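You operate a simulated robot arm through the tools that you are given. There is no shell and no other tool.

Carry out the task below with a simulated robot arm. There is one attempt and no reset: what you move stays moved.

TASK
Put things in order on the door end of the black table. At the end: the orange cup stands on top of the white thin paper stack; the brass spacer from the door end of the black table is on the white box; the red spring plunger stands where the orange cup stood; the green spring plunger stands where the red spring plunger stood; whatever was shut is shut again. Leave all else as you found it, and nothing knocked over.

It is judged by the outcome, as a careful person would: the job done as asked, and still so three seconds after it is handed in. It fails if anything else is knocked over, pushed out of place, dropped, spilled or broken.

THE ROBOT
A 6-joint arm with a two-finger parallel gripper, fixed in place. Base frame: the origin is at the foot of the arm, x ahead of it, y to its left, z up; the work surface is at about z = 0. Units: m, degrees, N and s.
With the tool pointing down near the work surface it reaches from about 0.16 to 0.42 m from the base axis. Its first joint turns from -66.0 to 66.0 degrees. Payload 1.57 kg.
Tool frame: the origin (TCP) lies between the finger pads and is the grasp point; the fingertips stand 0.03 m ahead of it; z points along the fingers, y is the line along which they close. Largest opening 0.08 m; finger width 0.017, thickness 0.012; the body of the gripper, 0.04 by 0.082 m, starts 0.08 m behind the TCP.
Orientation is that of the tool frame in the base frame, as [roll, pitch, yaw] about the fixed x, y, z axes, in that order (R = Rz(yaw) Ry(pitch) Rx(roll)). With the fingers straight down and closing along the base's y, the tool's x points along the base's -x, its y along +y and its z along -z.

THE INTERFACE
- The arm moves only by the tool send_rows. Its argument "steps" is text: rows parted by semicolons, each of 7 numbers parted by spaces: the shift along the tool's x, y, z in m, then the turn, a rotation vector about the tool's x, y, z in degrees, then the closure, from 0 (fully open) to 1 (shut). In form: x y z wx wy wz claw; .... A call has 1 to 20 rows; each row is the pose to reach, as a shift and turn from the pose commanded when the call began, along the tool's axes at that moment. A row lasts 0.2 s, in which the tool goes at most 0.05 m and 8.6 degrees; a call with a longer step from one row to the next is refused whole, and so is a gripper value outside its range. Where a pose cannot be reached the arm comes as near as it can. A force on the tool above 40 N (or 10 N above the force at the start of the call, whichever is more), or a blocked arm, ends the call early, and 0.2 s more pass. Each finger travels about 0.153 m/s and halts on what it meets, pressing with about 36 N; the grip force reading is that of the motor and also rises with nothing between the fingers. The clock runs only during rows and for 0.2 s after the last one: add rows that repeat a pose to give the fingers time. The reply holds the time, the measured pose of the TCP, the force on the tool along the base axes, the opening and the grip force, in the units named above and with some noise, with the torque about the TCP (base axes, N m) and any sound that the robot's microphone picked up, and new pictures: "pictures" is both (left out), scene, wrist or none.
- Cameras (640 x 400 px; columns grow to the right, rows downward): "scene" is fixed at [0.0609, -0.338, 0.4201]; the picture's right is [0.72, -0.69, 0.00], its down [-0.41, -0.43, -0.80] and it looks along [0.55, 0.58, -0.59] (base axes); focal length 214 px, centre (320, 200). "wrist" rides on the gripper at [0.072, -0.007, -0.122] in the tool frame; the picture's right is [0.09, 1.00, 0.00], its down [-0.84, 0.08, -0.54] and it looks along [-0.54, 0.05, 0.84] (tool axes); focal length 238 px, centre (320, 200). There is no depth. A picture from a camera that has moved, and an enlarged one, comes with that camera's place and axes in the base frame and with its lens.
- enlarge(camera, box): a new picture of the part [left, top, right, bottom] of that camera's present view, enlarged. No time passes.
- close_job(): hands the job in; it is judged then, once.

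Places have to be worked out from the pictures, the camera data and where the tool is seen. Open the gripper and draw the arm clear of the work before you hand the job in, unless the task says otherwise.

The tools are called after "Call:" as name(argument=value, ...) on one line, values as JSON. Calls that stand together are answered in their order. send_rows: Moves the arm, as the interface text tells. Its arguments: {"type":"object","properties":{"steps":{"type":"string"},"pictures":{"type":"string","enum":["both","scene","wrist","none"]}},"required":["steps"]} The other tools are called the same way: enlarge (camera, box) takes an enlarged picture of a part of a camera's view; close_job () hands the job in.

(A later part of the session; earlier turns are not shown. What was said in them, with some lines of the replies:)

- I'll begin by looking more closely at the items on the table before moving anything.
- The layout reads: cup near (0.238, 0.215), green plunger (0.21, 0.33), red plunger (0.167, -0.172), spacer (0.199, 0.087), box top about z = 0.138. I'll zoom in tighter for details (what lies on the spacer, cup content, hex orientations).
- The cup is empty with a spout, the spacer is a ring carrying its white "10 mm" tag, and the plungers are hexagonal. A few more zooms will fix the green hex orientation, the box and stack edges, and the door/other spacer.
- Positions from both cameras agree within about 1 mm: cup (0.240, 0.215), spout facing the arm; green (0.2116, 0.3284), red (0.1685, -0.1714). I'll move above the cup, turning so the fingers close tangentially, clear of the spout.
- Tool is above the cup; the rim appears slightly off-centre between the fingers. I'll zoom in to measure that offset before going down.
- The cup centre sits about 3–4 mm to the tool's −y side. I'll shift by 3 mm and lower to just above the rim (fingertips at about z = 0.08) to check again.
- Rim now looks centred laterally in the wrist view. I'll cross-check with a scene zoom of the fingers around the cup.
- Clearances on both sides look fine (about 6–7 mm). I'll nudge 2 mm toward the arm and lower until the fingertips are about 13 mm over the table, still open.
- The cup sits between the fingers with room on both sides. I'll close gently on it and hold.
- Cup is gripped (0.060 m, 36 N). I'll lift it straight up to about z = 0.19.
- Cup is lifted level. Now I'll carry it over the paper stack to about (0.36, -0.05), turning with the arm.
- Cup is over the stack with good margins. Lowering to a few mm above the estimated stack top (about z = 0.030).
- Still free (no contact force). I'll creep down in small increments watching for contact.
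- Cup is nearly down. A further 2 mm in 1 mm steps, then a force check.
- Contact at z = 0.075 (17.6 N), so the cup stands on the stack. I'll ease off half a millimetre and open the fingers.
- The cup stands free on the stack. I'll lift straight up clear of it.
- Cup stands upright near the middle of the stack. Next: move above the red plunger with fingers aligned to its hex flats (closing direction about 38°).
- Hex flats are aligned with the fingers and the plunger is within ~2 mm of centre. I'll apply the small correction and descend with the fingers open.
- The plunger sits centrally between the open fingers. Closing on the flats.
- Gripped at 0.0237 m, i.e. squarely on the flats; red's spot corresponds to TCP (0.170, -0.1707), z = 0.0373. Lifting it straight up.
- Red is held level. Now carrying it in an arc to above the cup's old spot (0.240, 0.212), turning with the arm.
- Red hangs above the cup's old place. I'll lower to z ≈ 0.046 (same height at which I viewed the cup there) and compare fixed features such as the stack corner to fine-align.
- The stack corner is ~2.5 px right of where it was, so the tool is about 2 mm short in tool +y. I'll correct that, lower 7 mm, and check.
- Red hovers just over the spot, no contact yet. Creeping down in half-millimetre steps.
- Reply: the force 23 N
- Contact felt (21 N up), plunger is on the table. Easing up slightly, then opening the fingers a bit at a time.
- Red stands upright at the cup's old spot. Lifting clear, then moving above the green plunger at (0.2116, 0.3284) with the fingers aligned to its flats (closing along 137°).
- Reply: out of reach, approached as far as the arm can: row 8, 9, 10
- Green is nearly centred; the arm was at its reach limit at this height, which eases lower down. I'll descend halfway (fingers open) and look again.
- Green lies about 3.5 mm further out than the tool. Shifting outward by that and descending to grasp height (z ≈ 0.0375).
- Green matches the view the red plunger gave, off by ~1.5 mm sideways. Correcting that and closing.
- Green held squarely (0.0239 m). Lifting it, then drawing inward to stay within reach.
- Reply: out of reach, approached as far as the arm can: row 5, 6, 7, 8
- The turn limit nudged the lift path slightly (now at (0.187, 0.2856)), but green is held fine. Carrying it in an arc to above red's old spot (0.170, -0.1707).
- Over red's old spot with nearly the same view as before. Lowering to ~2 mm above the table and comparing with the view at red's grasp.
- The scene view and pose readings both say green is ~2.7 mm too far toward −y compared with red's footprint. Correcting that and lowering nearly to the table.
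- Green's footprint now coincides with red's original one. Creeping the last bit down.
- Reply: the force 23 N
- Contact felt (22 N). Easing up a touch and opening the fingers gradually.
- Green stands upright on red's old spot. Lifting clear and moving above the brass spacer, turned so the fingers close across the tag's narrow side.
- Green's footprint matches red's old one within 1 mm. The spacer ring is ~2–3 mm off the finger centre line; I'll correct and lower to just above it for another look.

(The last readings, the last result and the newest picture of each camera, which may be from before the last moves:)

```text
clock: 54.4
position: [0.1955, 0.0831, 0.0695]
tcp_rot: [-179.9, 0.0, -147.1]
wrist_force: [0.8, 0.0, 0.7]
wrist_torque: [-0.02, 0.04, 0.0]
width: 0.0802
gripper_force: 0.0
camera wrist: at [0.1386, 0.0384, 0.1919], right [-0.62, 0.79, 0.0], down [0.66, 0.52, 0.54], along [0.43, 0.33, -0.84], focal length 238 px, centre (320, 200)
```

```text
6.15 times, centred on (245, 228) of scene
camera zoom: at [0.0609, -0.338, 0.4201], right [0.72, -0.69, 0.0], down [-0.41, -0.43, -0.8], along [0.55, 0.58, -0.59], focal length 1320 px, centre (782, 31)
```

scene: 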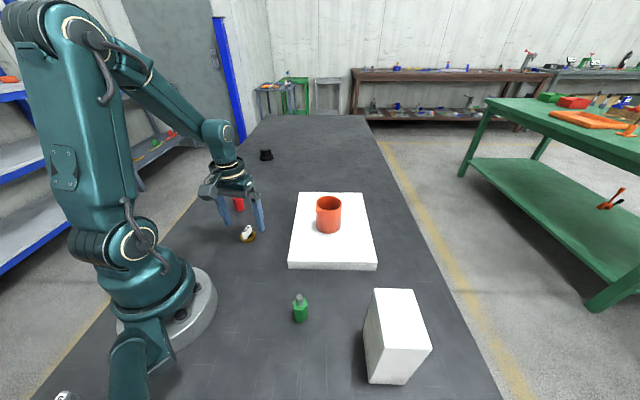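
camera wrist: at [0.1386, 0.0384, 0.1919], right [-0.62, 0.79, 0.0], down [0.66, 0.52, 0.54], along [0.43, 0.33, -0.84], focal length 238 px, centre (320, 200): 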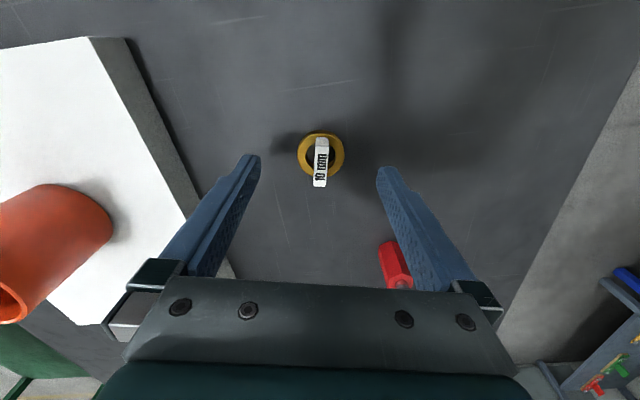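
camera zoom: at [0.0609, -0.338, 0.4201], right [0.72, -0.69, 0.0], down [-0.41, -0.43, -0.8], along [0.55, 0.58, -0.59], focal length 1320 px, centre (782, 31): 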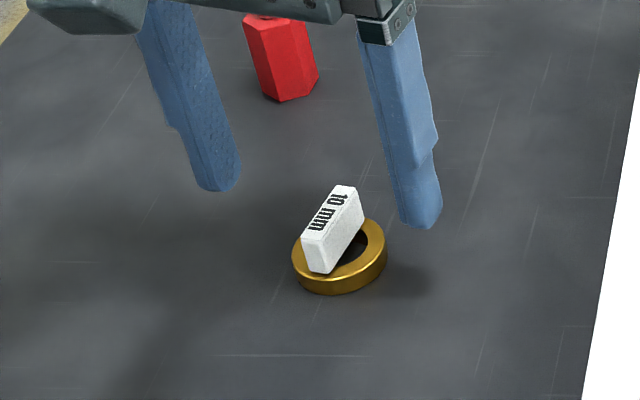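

Ring is between the fingers within ~1.5 mm. Applying the small correction and lowering so fingertips are ~3.5 mm above the table, beside the ring.

Call:
send_rows(steps="-0.001 0.001 0.01 0 0 0 0; -0.001 0.001 0.02 0 0 0 0; -0.001 0.001 0.029 0 0 0 0; -0.001 0.001 0.0355 0 0 0 0; -0.001 0.001 0.0355 0 0 0 0; -0.001 0.001 0.0355 0 0 0 0", pictures="both")

Call:
enlarge(camera="wrist", box=[230, 100, 410, 240])

Call:
enlarge(camera="scene", box=[205, 195, 285, 260])

```text
clock: 55.8
position: [0.1968, 0.0853, 0.0337]
tcp_rot: [-179.8, -0.1, -147.1]
wrist_force: [-0.9, -0.3, -0.2]
wrist_torque: [-0.03, 0.0, 0.0]
width: 0.0801
gripper_force: 0.0
camera wrist: at [0.1397, 0.0405, 0.156], right [-0.62, 0.79, 0.0], down [0.66, 0.52, 0.54], along [0.43, 0.33, -0.84], focal length 238 px, centre (320, 200)
```

scene: 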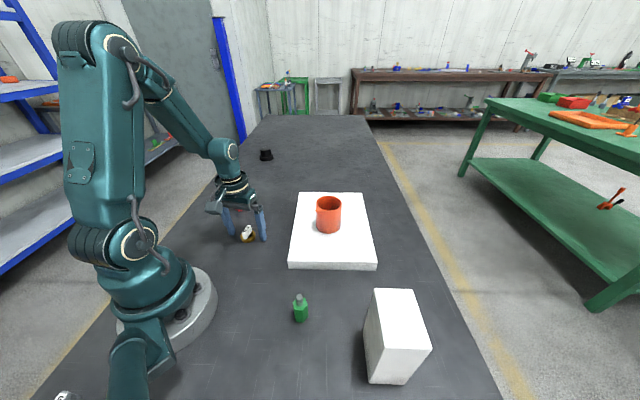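
wrist: 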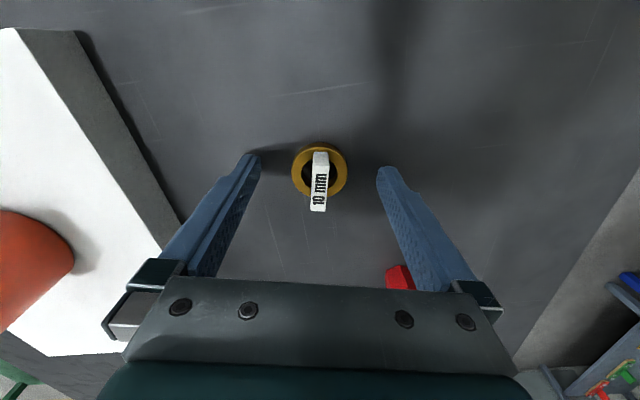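

```text
2.86 times, centred on (320, 170) of wrist
camera zoom: at [0.1397, 0.0405, 0.156], right [-0.62, 0.79, 0.0], down [0.66, 0.52, 0.54], along [0.43, 0.33, -0.84], focal length 681 px, centre (320, 286)
```

zoom: 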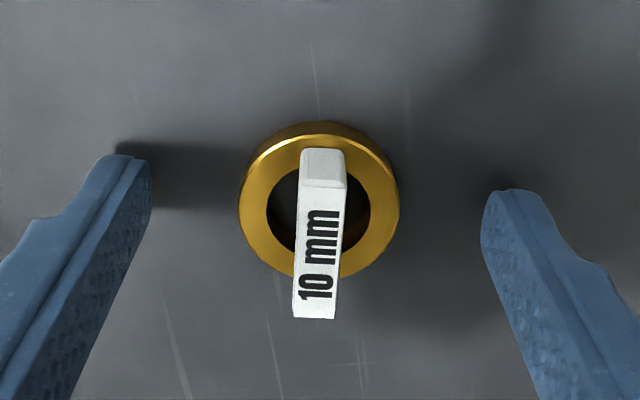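

```text
6.15 times, centred on (245, 228) of scene
camera zoom: at [0.0609, -0.338, 0.4201], right [0.72, -0.69, 0.0], down [-0.41, -0.43, -0.8], along [0.55, 0.58, -0.59], focal length 1320 px, centre (782, 31)
```

zoom: 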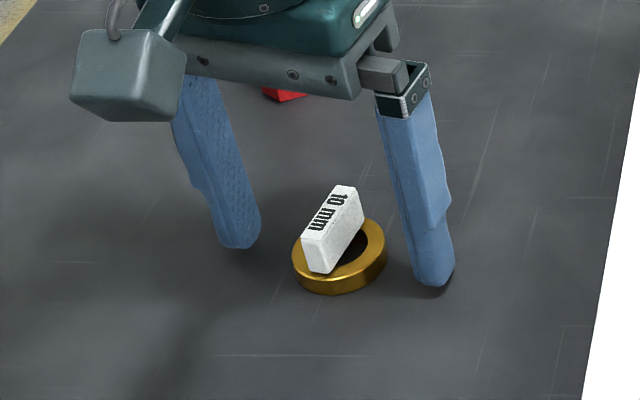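

Ring is centred between the fingers. Closing slowly on its rim.

Call:
send_rows(steps="0 0 0 0 0 0 0.15; 0 0 0 0 0 0 0.3; 0 0 0 0 0 0 0.4; 0 0 0 0 0 0 0.46; 0 0 0 0 0 0 0.52; 0 0 0 0 0 0 0.65; 0 0 0 0 0 0 0.65; 0 0 0 0 0 0 0.65", pictures="both")

Call:
enlarge(camera="wrist", box=[230, 100, 410, 240])

Call:
enlarge(camera="scene", box=[205, 195, 285, 260])

```text
clock: 57.6
position: [0.1972, 0.0846, 0.0334]
tcp_rot: [-180.0, 0.0, -147.1]
wrist_force: [-0.2, -0.4, -0.3]
wrist_torque: [0.03, 0.02, -0.01]
width: 0.0329
gripper_force: 36.2
camera wrist: at [0.1397, 0.0405, 0.1561], right [-0.62, 0.79, 0.0], down [0.66, 0.52, 0.54], along [0.43, 0.33, -0.84], focal length 238 px, centre (320, 200)
```

scene: 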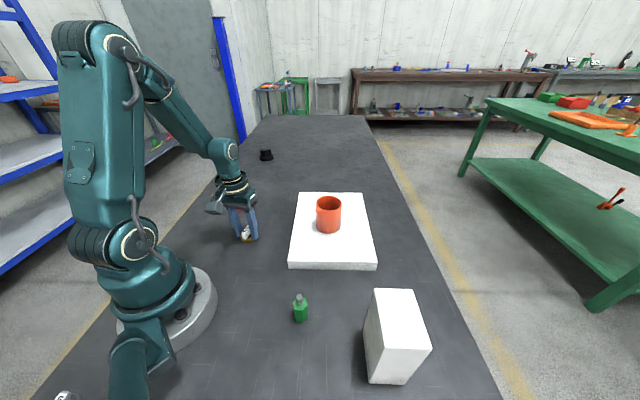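
wrist: 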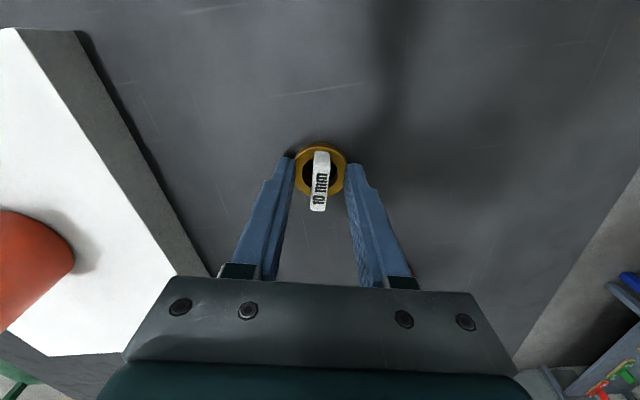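

```text
2.86 times, centred on (320, 170) of wrist
camera zoom: at [0.1397, 0.0405, 0.1561], right [-0.62, 0.79, 0.0], down [0.66, 0.52, 0.54], along [0.43, 0.33, -0.84], focal length 681 px, centre (320, 286)
```

zoom: 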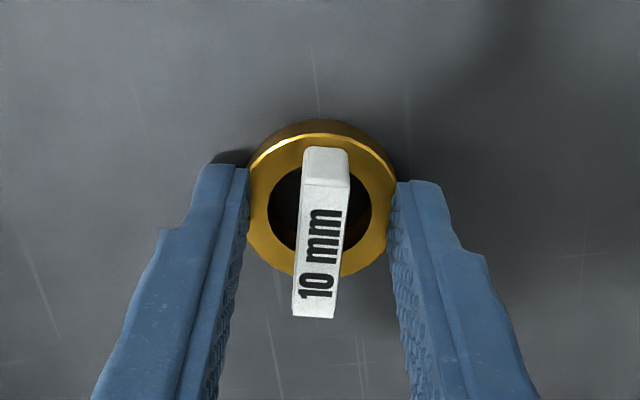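

```text
6.15 times, centred on (245, 228) of scene
camera zoom: at [0.0609, -0.338, 0.4201], right [0.72, -0.69, 0.0], down [-0.41, -0.43, -0.8], along [0.55, 0.58, -0.59], focal length 1320 px, centre (782, 31)
```

zoom: 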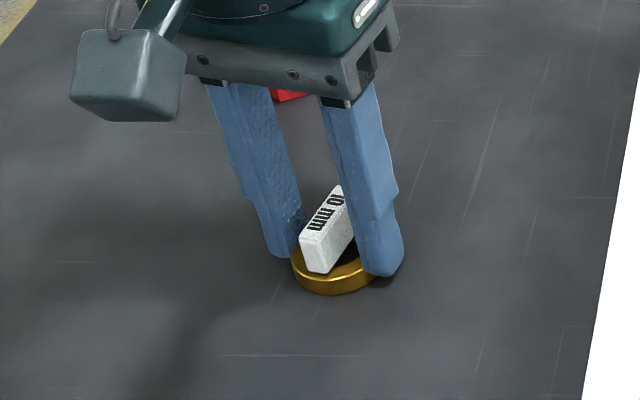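

Gripped (0.033 m, 36 N) with the tag untouched. Lifting slowly a couple of centimetres to check that ring and tag come up together.

Call:
send_rows(steps="0 0 -0.002 0 0 0 0.65; 0 0 -0.005 0 0 0 0.65; 0 0 -0.01 0 0 0 0.65; 0 0 -0.016 0 0 0 0.65; 0 0 -0.022 0 0 0 0.65; 0 0 -0.022 0 0 0 0.65", pictures="wrist")

Call:
enlarge(camera="wrist", box=[230, 100, 410, 240])

Call:
enlarge(camera="scene", box=[205, 185, 285, 250])

```text
clock: 59.0
position: [0.1969, 0.0859, 0.0565]
tcp_rot: [-179.8, 0.0, -147.1]
wrist_force: [0.4, -0.3, -0.4]
wrist_torque: [-0.01, -0.01, 0.01]
width: 0.0329
gripper_force: 36.2
camera wrist: at [0.1393, 0.0412, 0.1796], right [-0.62, 0.79, 0.0], down [0.66, 0.52, 0.54], along [0.43, 0.34, -0.84], focal length 238 px, centre (320, 200)
```

wrist: 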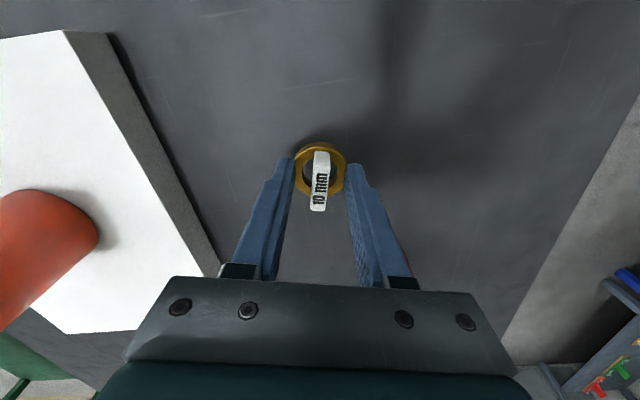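

```text
2.86 times, centred on (320, 170) of wrist
camera zoom: at [0.1393, 0.0412, 0.1796], right [-0.62, 0.79, 0.0], down [0.66, 0.52, 0.54], along [0.43, 0.34, -0.84], focal length 681 px, centre (320, 286)
```

zoom: 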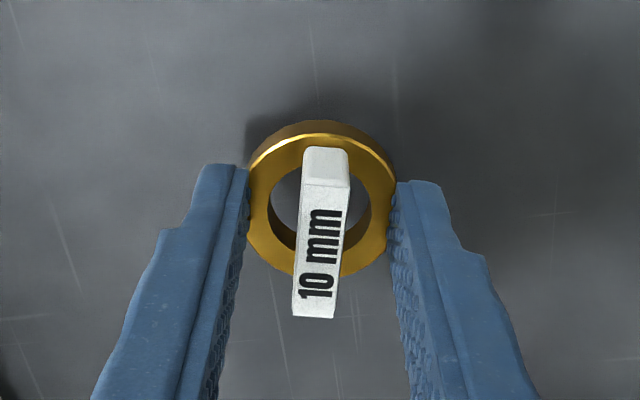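

```text
6.15 times, centred on (245, 218) of scene
camera zoom: at [0.0609, -0.338, 0.4201], right [0.72, -0.69, 0.0], down [-0.41, -0.43, -0.8], along [0.55, 0.58, -0.59], focal length 1320 px, centre (782, 92)
```

zoom: 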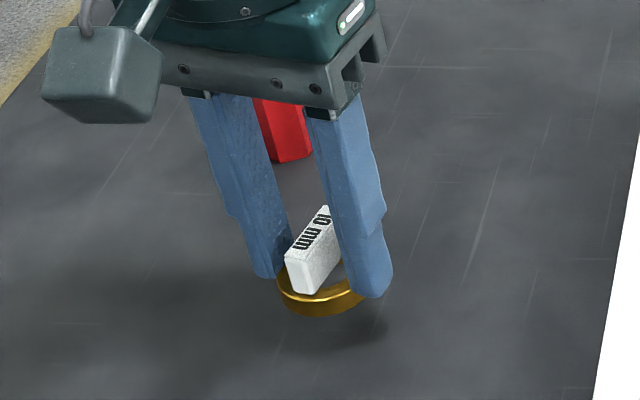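

Ring and tag rise together, level. Lifting on up gently to z ≈ 0.20.

Call:
send_rows(steps="0 0 -0.01 0 0 0 0.65; 0 0 -0.025 0 0 0 0.65; 0 0 -0.043 0 0 0 0.65; 0 0 -0.063 0 0 0 0.65; 0 0 -0.083 0 0 0 0.65; 0 0 -0.103 0 0 0 0.65; 0 0 -0.123 0 0 0 0.65; 0 0 -0.138 0 0 0 0.65; 0 0 -0.145 0 0 0 0.65; 0 0 -0.145 0 0 0 0.65", pictures="both")

```text
clock: 61.2
position: [0.1952, 0.0845, 0.2016]
tcp_rot: [-179.9, 0.0, -147.1]
wrist_force: [-0.8, 0.7, -1.2]
wrist_torque: [0.01, 0.04, 0.03]
width: 0.0329
gripper_force: 35.9
camera wrist: at [0.1391, 0.0403, 0.3247], right [-0.62, 0.79, 0.0], down [0.66, 0.52, 0.54], along [0.43, 0.33, -0.84], focal length 238 px, centre (320, 200)
```

scene: 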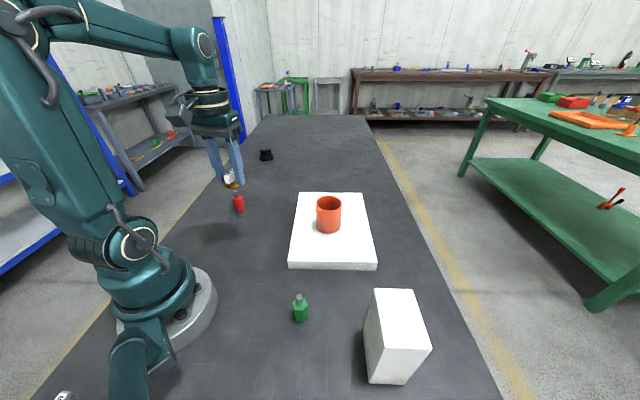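
wrist: 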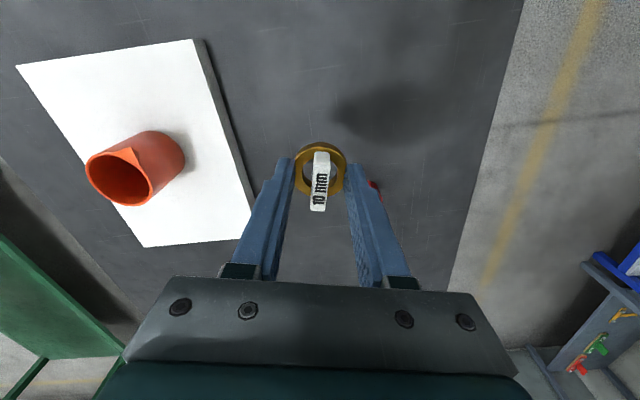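

Spacer held steady at z ≈ 0.20. Now a slow arc to the near side of the white box, at a height well above its top (0.138).

Call:
send_rows(steps="-0.0036 -0.0182 0 0 0 4.65 0.65; -0.006 -0.0374 0 0 0 9.3 0.65; -0.0067 -0.0574 0 0 0 13.95 0.65; -0.0055 -0.0779 0 0 0 18.6 0.65; -0.0025 -0.0988 0 0 0 23.25 0.65; 0.0026 -0.1199 0 0 0 27.9 0.65; 0.0096 -0.141 0 0 0 32.55 0.65; 0.0189 -0.1618 0 0 0 37.2 0.65; 0.03 -0.1823 0 0 0 41.85 0.65; 0.0434 -0.2023 0 0 0 46.5 0.65; 0.0587 -0.2215 0 0 0 51.15 0.65; 0.0761 -0.2396 0 0 0 55.8 0.65; 0.0953 -0.2567 0 0 0 60.45 0.65; 0.1165 -0.2723 0 0 0 65.1 0.65; 0.1394 -0.2864 0 0 0 69.75 0.65; 0.164 -0.2987 0 0 0 74.4 0.65; 0.19 -0.309 0 0 0 79 0.65; 0.19 -0.309 0 0 0 79 0.65; 0.19 -0.309 0 0 0 79 0.65", pictures="both")

Call:
enlarge(camera="scene", box=[310, 220, 450, 390])

```text
clock: 65.2
position: [0.2042, -0.2767, 0.2028]
tcp_rot: [-180.0, 0.1, 133.9]
wrist_force: [0.1, 0.4, -0.8]
wrist_torque: [0.03, 0.01, -0.03]
width: 0.033
gripper_force: 36.2
camera wrist: at [0.1487, -0.2285, 0.3243], right [0.65, 0.76, 0.0], down [0.64, -0.55, 0.54], along [0.41, -0.35, -0.84], focal length 238 px, centre (320, 200)
```

scene: 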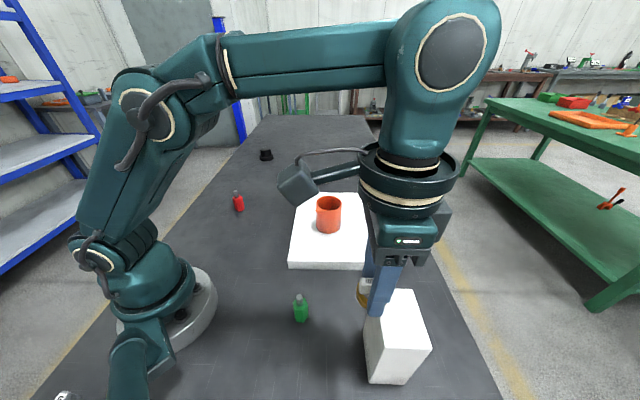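
wrist: 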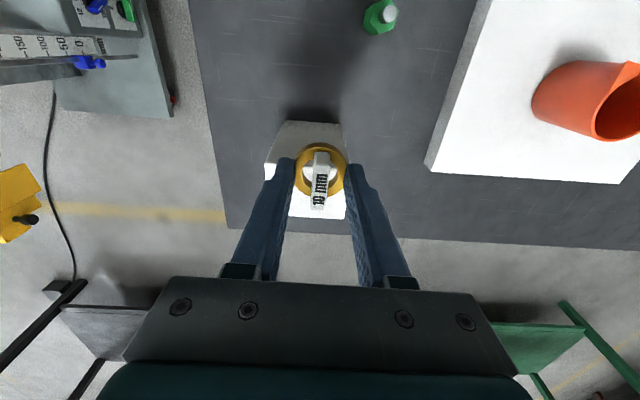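

```text
2.35 times, centred on (380, 305) of scene
camera zoom: at [0.0609, -0.338, 0.4201], right [0.72, -0.69, 0.0], down [-0.41, -0.43, -0.8], along [0.55, 0.58, -0.59], focal length 505 px, centre (179, -47)
```

zoom: 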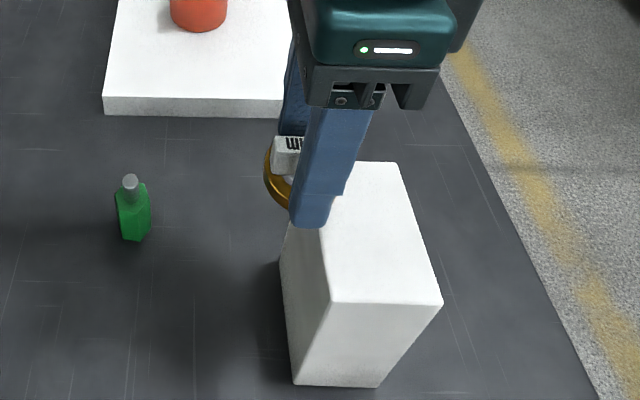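

The box lies just outward of the spacer. I'll move outward and down along a slope to hover ~7 mm above the box top near its centre.

Call:
send_rows(steps="-0.0063 -0.0014 0.004 0 0 0 0.65; -0.0126 -0.0027 0.008 0 0 0 0.65; -0.0189 -0.0041 0.012 0 0 0 0.65; -0.0252 -0.0055 0.016 0 0 0 0.65; -0.0315 -0.0068 0.02 0 0 0 0.65; -0.0377 -0.0082 0.0248 0 0 0 0.65; -0.0377 -0.0082 0.0248 0 0 0 0.65; -0.0377 -0.0082 0.0248 0 0 0 0.65", pictures="both")

Call:
enlarge(camera="scene", box=[340, 250, 450, 390])

Call:
enlarge(camera="wrist", box=[230, 90, 410, 230])

```text
clock: 67.0
position: [0.2241, -0.3095, 0.1762]
tcp_rot: [179.9, 0.1, 133.9]
wrist_force: [0.4, 0.6, -1.4]
wrist_torque: [-0.03, -0.02, 0.0]
width: 0.0326
gripper_force: 36.3
camera wrist: at [0.1696, -0.2613, 0.2988], right [0.65, 0.76, 0.0], down [0.64, -0.55, 0.54], along [0.41, -0.35, -0.84], focal length 238 px, centre (320, 200)
```

scene: 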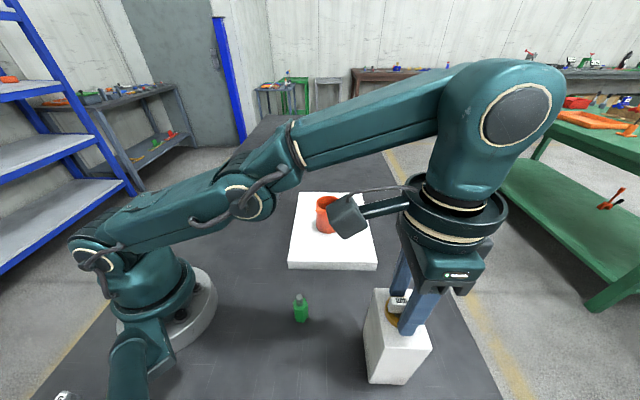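
wrist: 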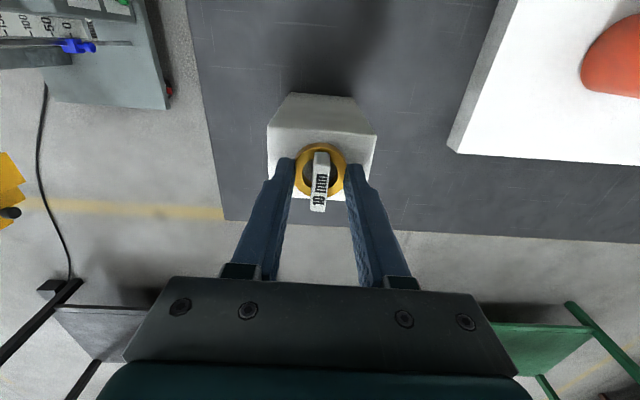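

```text
2.86 times, centred on (395, 320) of scene
camera zoom: at [0.0609, -0.338, 0.4201], right [0.72, -0.69, 0.0], down [-0.41, -0.43, -0.8], along [0.55, 0.58, -0.59], focal length 613 px, centre (106, -143)
```

zoom: 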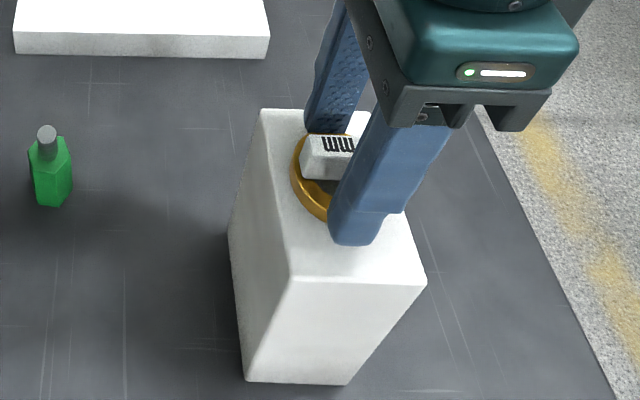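

```text
2.86 times, centred on (320, 160) of wrist
camera zoom: at [0.1696, -0.2613, 0.2988], right [0.65, 0.76, 0.0], down [0.64, -0.55, 0.54], along [0.41, -0.35, -0.84], focal length 681 px, centre (320, 314)
```

zoom: 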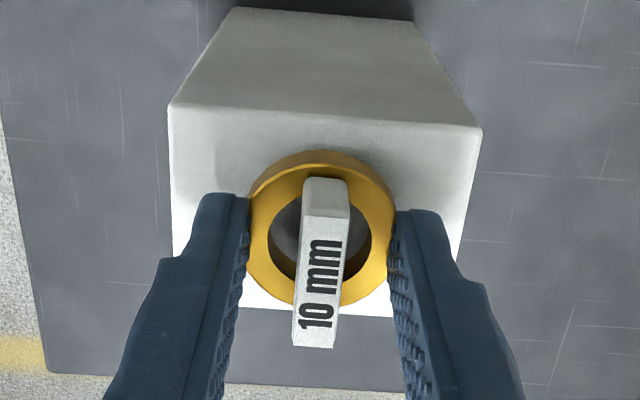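

Spacer is over the box top, ~4 mm inward of its centre with all edges inside. I'll shift 3 mm outward and lower 2.5 mm.

Call:
send_rows(steps="-0.0015 0.0005 0.001 0 0 0 0.65; -0.003 0.001 0.002 0 0 0 0.65; -0.003 0.001 0.003 0 0 0 0.65; -0.003 0.001 0.003 0 0 0 0.65", pictures="wrist")

Call:
enlarge(camera="wrist", box=[230, 90, 410, 230])

Call:
enlarge(camera="scene", box=[375, 275, 430, 345])

```text
clock: 68.0
position: [0.2257, -0.3096, 0.1737]
tcp_rot: [-179.9, 0.0, 133.9]
wrist_force: [-2.0, 4.5, 12.3]
wrist_torque: [0.15, 0.14, 0.02]
width: 0.0326
gripper_force: 36.1
out of reach, approached as far as the arm can: row 2
camera wrist: at [0.1713, -0.2619, 0.2957], right [0.65, 0.76, 0.0], down [0.64, -0.55, 0.54], along [0.41, -0.36, -0.84], focal length 238 px, centre (320, 200)
```

wrist: 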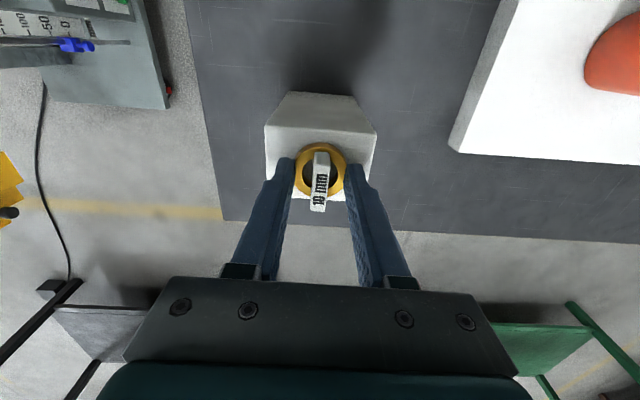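

```text
2.86 times, centred on (320, 160) of wrist
camera zoom: at [0.1713, -0.2619, 0.2957], right [0.65, 0.76, 0.0], down [0.64, -0.55, 0.54], along [0.41, -0.36, -0.84], focal length 681 px, centre (320, 314)
```

zoom: 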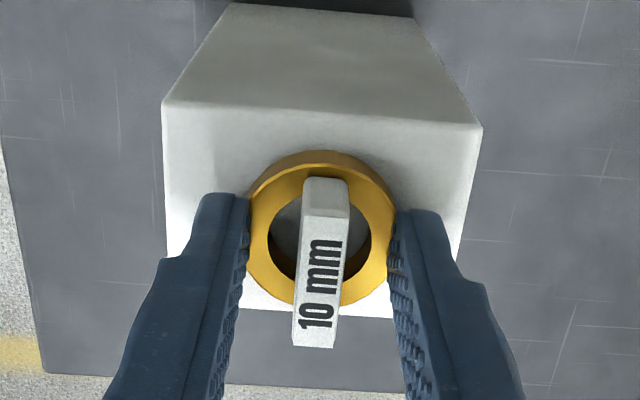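

```text
5.71 times, centred on (402, 310) of scene
camera zoom: at [0.0609, -0.3379, 0.4201], right [0.72, -0.69, 0.0], down [-0.41, -0.43, -0.8], along [0.55, 0.58, -0.59], focal length 1226 px, centre (-151, -429)
```

zoom: 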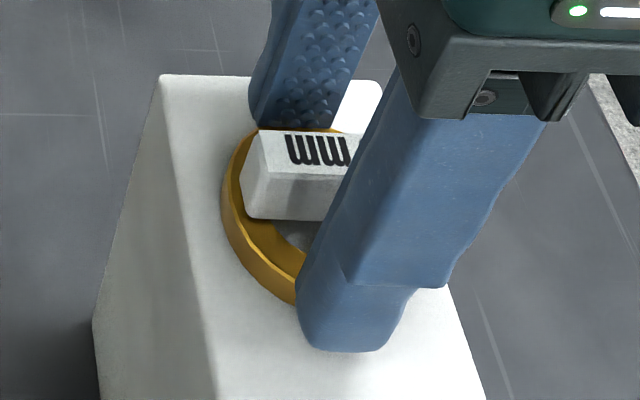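

Contact already felt (12 N) at z = 0.1737, so the ring rests on the box. I'll relax slightly upward before releasing, and check the box hasn't shifted.

Call:
send_rows(steps="0 0 -0.0005 0 0 0 0.65; 0 0 -0.0006 0 0 0 0.65; 0 0 -0.0006 0 0 0 0.65", pictures="both")

Call:
enlarge(camera="scene", box=[355, 280, 440, 390])

```text
clock: 68.8
position: [0.2268, -0.3094, 0.1743]
tcp_rot: [-180.0, 0.1, 133.9]
wrist_force: [-0.3, -1.6, 2.8]
wrist_torque: [-0.05, 0.0, -0.03]
width: 0.0326
gripper_force: 35.7
out of reach, approached as far as the arm can: row 1, 2, 3
camera wrist: at [0.1714, -0.2618, 0.2958], right [0.65, 0.76, 0.0], down [0.64, -0.55, 0.54], along [0.41, -0.35, -0.84], focal length 238 px, centre (320, 200)
```

scene: 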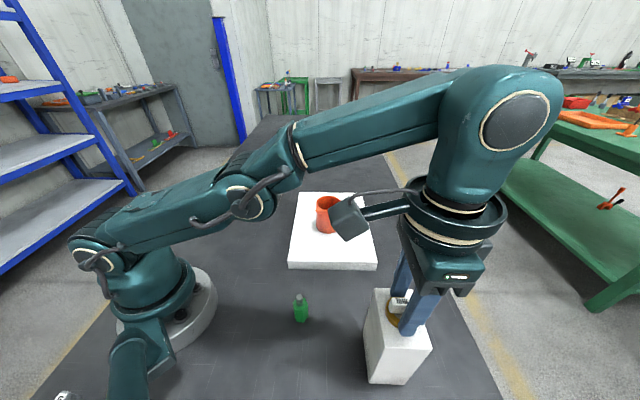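
wrist: 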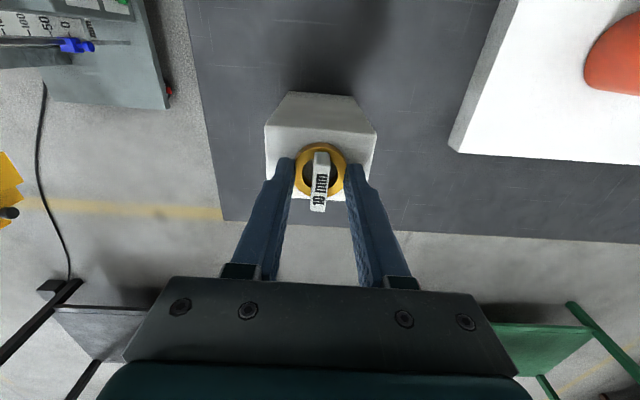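

```text
3.64 times, centred on (398, 335) of scene
camera zoom: at [0.0609, -0.338, 0.4201], right [0.72, -0.69, 0.0], down [-0.41, -0.43, -0.8], along [0.55, 0.58, -0.59], focal length 780 px, centre (38, -291)
```

zoom: 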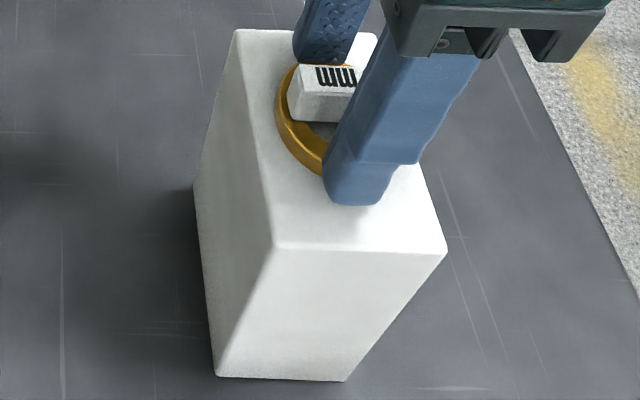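

Box hasn't moved (corners identical) and residual force is small. Opening the fingers slowly, only as far as needed.

Call:
send_rows(steps="0 0 0 0 0 0 0.56; 0 0 0 0 0 0 0.52; 0 0 0 0 0 0 0.46; 0 0 0 0 0 0 0.4; 0 0 0 0 0 0 0.34; 0 0 0 0 0 0 0.34", pictures="both")

Call:
enlarge(camera="scene", box=[355, 280, 440, 390])

Call:
enlarge(camera="wrist", box=[230, 90, 410, 230])

```text
clock: 70.2
position: [0.2278, -0.3093, 0.1735]
tcp_rot: [179.9, 0.0, 133.9]
wrist_force: [-0.3, 0.6, -0.2]
wrist_torque: [0.04, 0.03, -0.02]
width: 0.0532
gripper_force: 0.1
camera wrist: at [0.1714, -0.2617, 0.2959], right [0.65, 0.76, 0.0], down [0.64, -0.55, 0.54], along [0.41, -0.35, -0.84], focal length 238 px, centre (320, 200)
```

scene: 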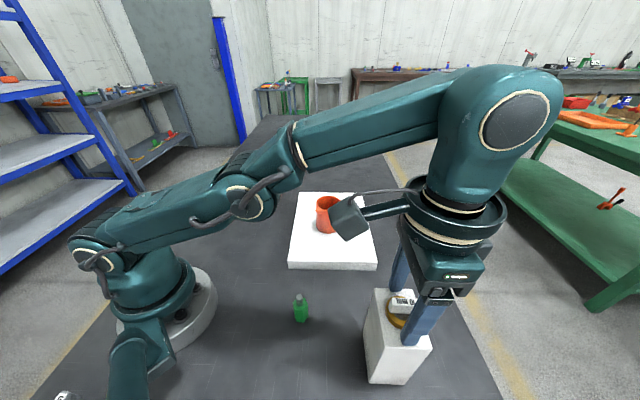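
wrist: 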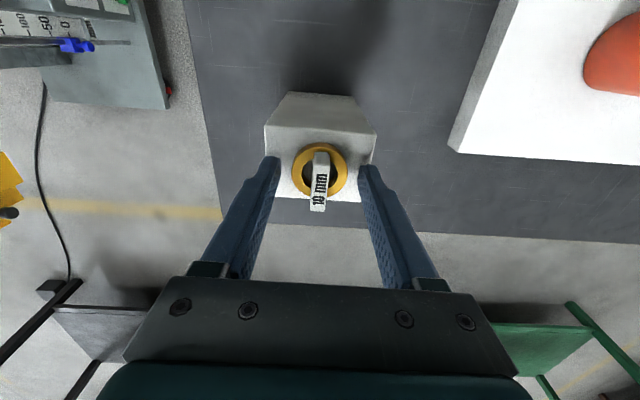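

```text
3.64 times, centred on (398, 335) of scene
camera zoom: at [0.0609, -0.338, 0.4201], right [0.72, -0.69, 0.0], down [-0.41, -0.43, -0.8], along [0.55, 0.58, -0.59], focal length 780 px, centre (38, -291)
```

zoom: 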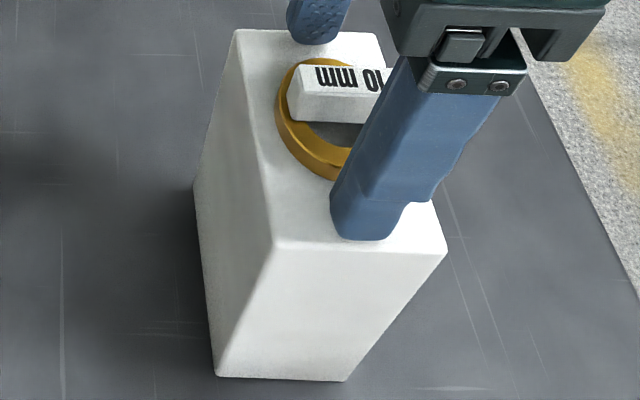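

```text
2.86 times, centred on (320, 160) of wrist
camera zoom: at [0.1714, -0.2617, 0.2959], right [0.65, 0.76, 0.0], down [0.64, -0.55, 0.54], along [0.41, -0.35, -0.84], focal length 681 px, centre (320, 314)
```

zoom: 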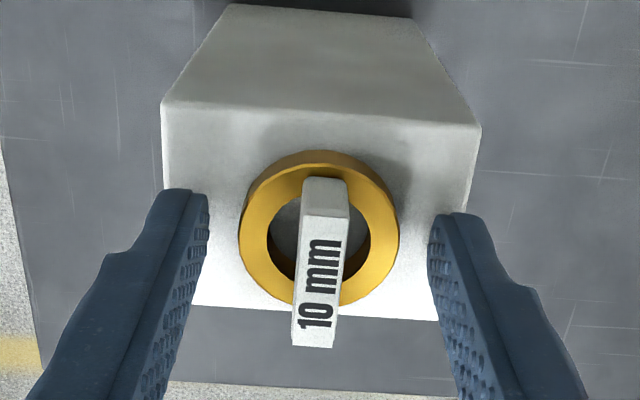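

The spacer rests flat on the box, fingers clear on both sides. Withdrawing upward and inward along the finger plane.

Call:
send_rows(steps="0.003 0 -0.006 0 0 0 0.34; 0.009 0 -0.016 0 0 0 0.34; 0.018 0 -0.028 0 0 0 0.34; 0.03 0 -0.04 0 0 0 0.34; 0.045 0 -0.05 0 0 0 0.34; 0.06 0 -0.06 0 0 0 0.34; 0.06 0 -0.06 0 0 0 0.34", pictures="both")

Call:
enlarge(camera="scene", box=[355, 280, 440, 390])

```text
clock: 71.8
position: [0.1837, -0.2666, 0.2332]
tcp_rot: [180.0, 0.1, 133.9]
wrist_force: [0.2, 0.3, -1.0]
wrist_torque: [-0.04, -0.03, 0.01]
width: 0.053
gripper_force: 0.0
camera wrist: at [0.1283, -0.2178, 0.3555], right [0.65, 0.76, 0.0], down [0.64, -0.55, 0.54], along [0.41, -0.35, -0.84], focal length 238 px, centre (320, 200)
```

scene: 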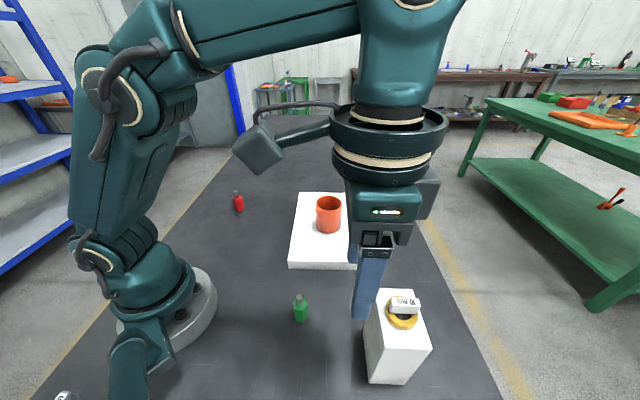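
wrist: 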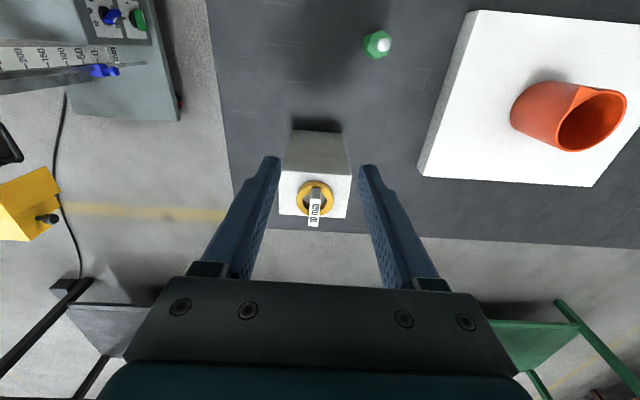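

```text
3.64 times, centred on (398, 335) of scene
camera zoom: at [0.0609, -0.338, 0.4201], right [0.72, -0.69, 0.0], down [-0.41, -0.43, -0.8], along [0.55, 0.58, -0.59], focal length 780 px, centre (38, -291)
```

zoom: 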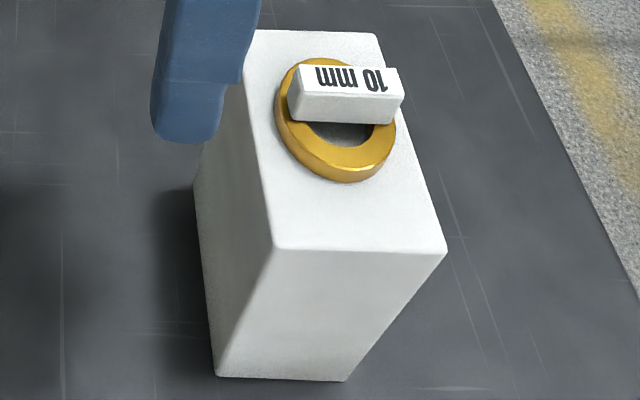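

All four items are placed. I'll open the gripper fully and draw the arm back to near its starting pose, well above everything.

Call:
send_rows(steps="0 0 -0.015 0 0 0 0.2; 0 0 -0.033 0 0 0 0; 0.0178 0.0215 -0.033 0 0 -3.8 0; 0.0355 0.0429 -0.033 0 0 -7.7 0; 0.0533 0.0644 -0.033 0 0 -11.5 0; 0.0711 0.0858 -0.033 0 0 -15.3 0; 0.0888 0.1073 -0.033 0 0 -19.2 0; 0.1066 0.1288 -0.033 0 0 -23 0; 0.1244 0.1502 -0.033 0 0 -26.8 0; 0.1421 0.1717 -0.033 0 0 -30.7 0; 0.1599 0.1931 -0.033 0 0 -34.5 0; 0.1777 0.2146 -0.033 0 0 -38.3 0; 0.1954 0.236 -0.033 0 0 -42.2 0; 0.2132 0.2575 -0.033 0 0 -46 0; 0.2132 0.2575 -0.033 0 0 -46 0", pictures="both")

Call:
enlarge(camera="scene", box=[190, 130, 290, 260])

Call:
enlarge(camera="scene", box=[270, 180, 450, 390])

```text
clock: 75.0
position: [0.2193, 0.0668, 0.2659]
tcp_rot: [180.0, 0.1, -180.0]
wrist_force: [0.5, 0.8, 0.3]
wrist_torque: [0.01, 0.01, -0.04]
width: 0.08
gripper_force: 0.0
out of reach, approached as far as the arm can: row 2
camera wrist: at [0.1473, 0.0609, 0.3885], right [-0.09, 1.0, 0.0], down [0.84, 0.08, 0.54], along [0.54, 0.05, -0.84], focal length 238 px, centre (320, 200)
```

scene: 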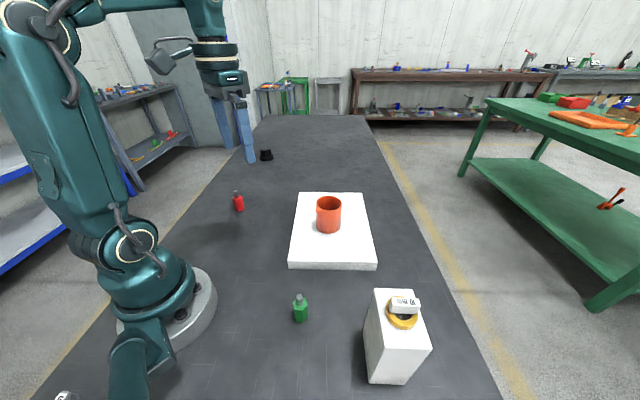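
wrist: 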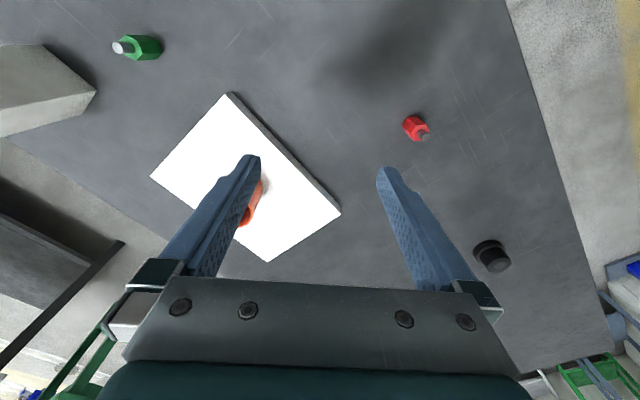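

```text
3.08 times, centred on (240, 195) of scene
camera zoom: at [0.0609, -0.338, 0.4201], right [0.72, -0.69, 0.0], down [-0.41, -0.43, -0.8], along [0.55, 0.58, -0.59], focal length 660 px, centre (566, 215)
```

zoom: 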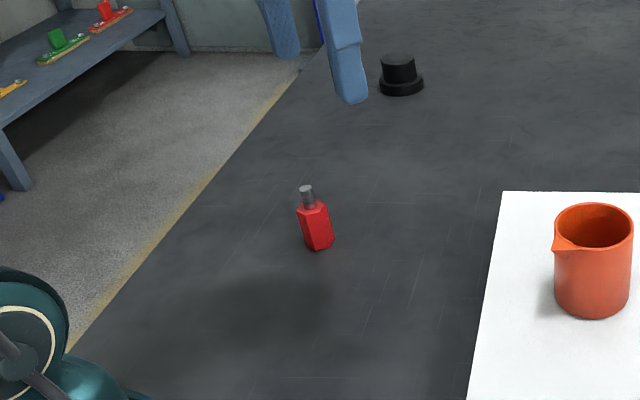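

```text
1.90 times, centred on (360, 285) of scene
camera zoom: at [0.0609, -0.338, 0.4201], right [0.72, -0.69, 0.0], down [-0.41, -0.43, -0.8], along [0.55, 0.58, -0.59], focal length 408 px, centre (244, 38)
```

zoom: 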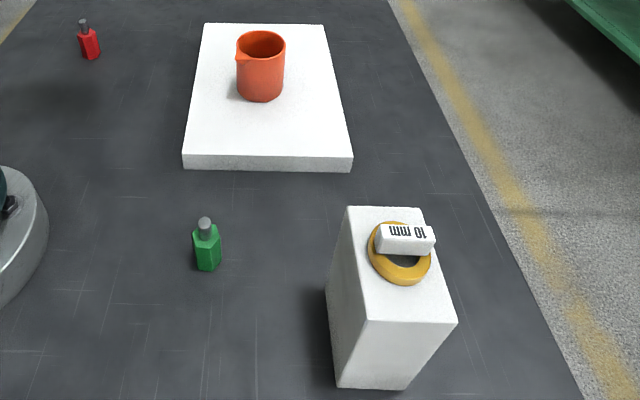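

Everything matches the request: the cup stands on the stack, red is on the cup's old spot, and green is on red's old spot. The spacer sits flat on the box, nothing else has moved, and nothing needed opening. The gripper is open and the arm is clear, so I'm handing the job in.

Call:
close_job()

```text
The job is handed in.
```

The job is handed in and all four items are where you asked. I don't have the judge's result, only the final pictures to go by.

- **Orange cup:** it stands upright near the middle of the white paper stack.
- **Red spring plunger:** it stands where the cup stood, within about 2–3 mm by my estimate.
- **Green spring plunger:** it stands where the red one stood, within about 1 mm.
- **Brass spacer:** it lies flat on top of the white box, a few millimetres off centre, with its "10 mm" tag still in place.

The pictures show the box, the stack and the black knob where they were, and nothing knocked over. I saw nothing that needed opening, so there was nothing to shut again. The gripper is open and the arm is back near its starting position, clear of the work.
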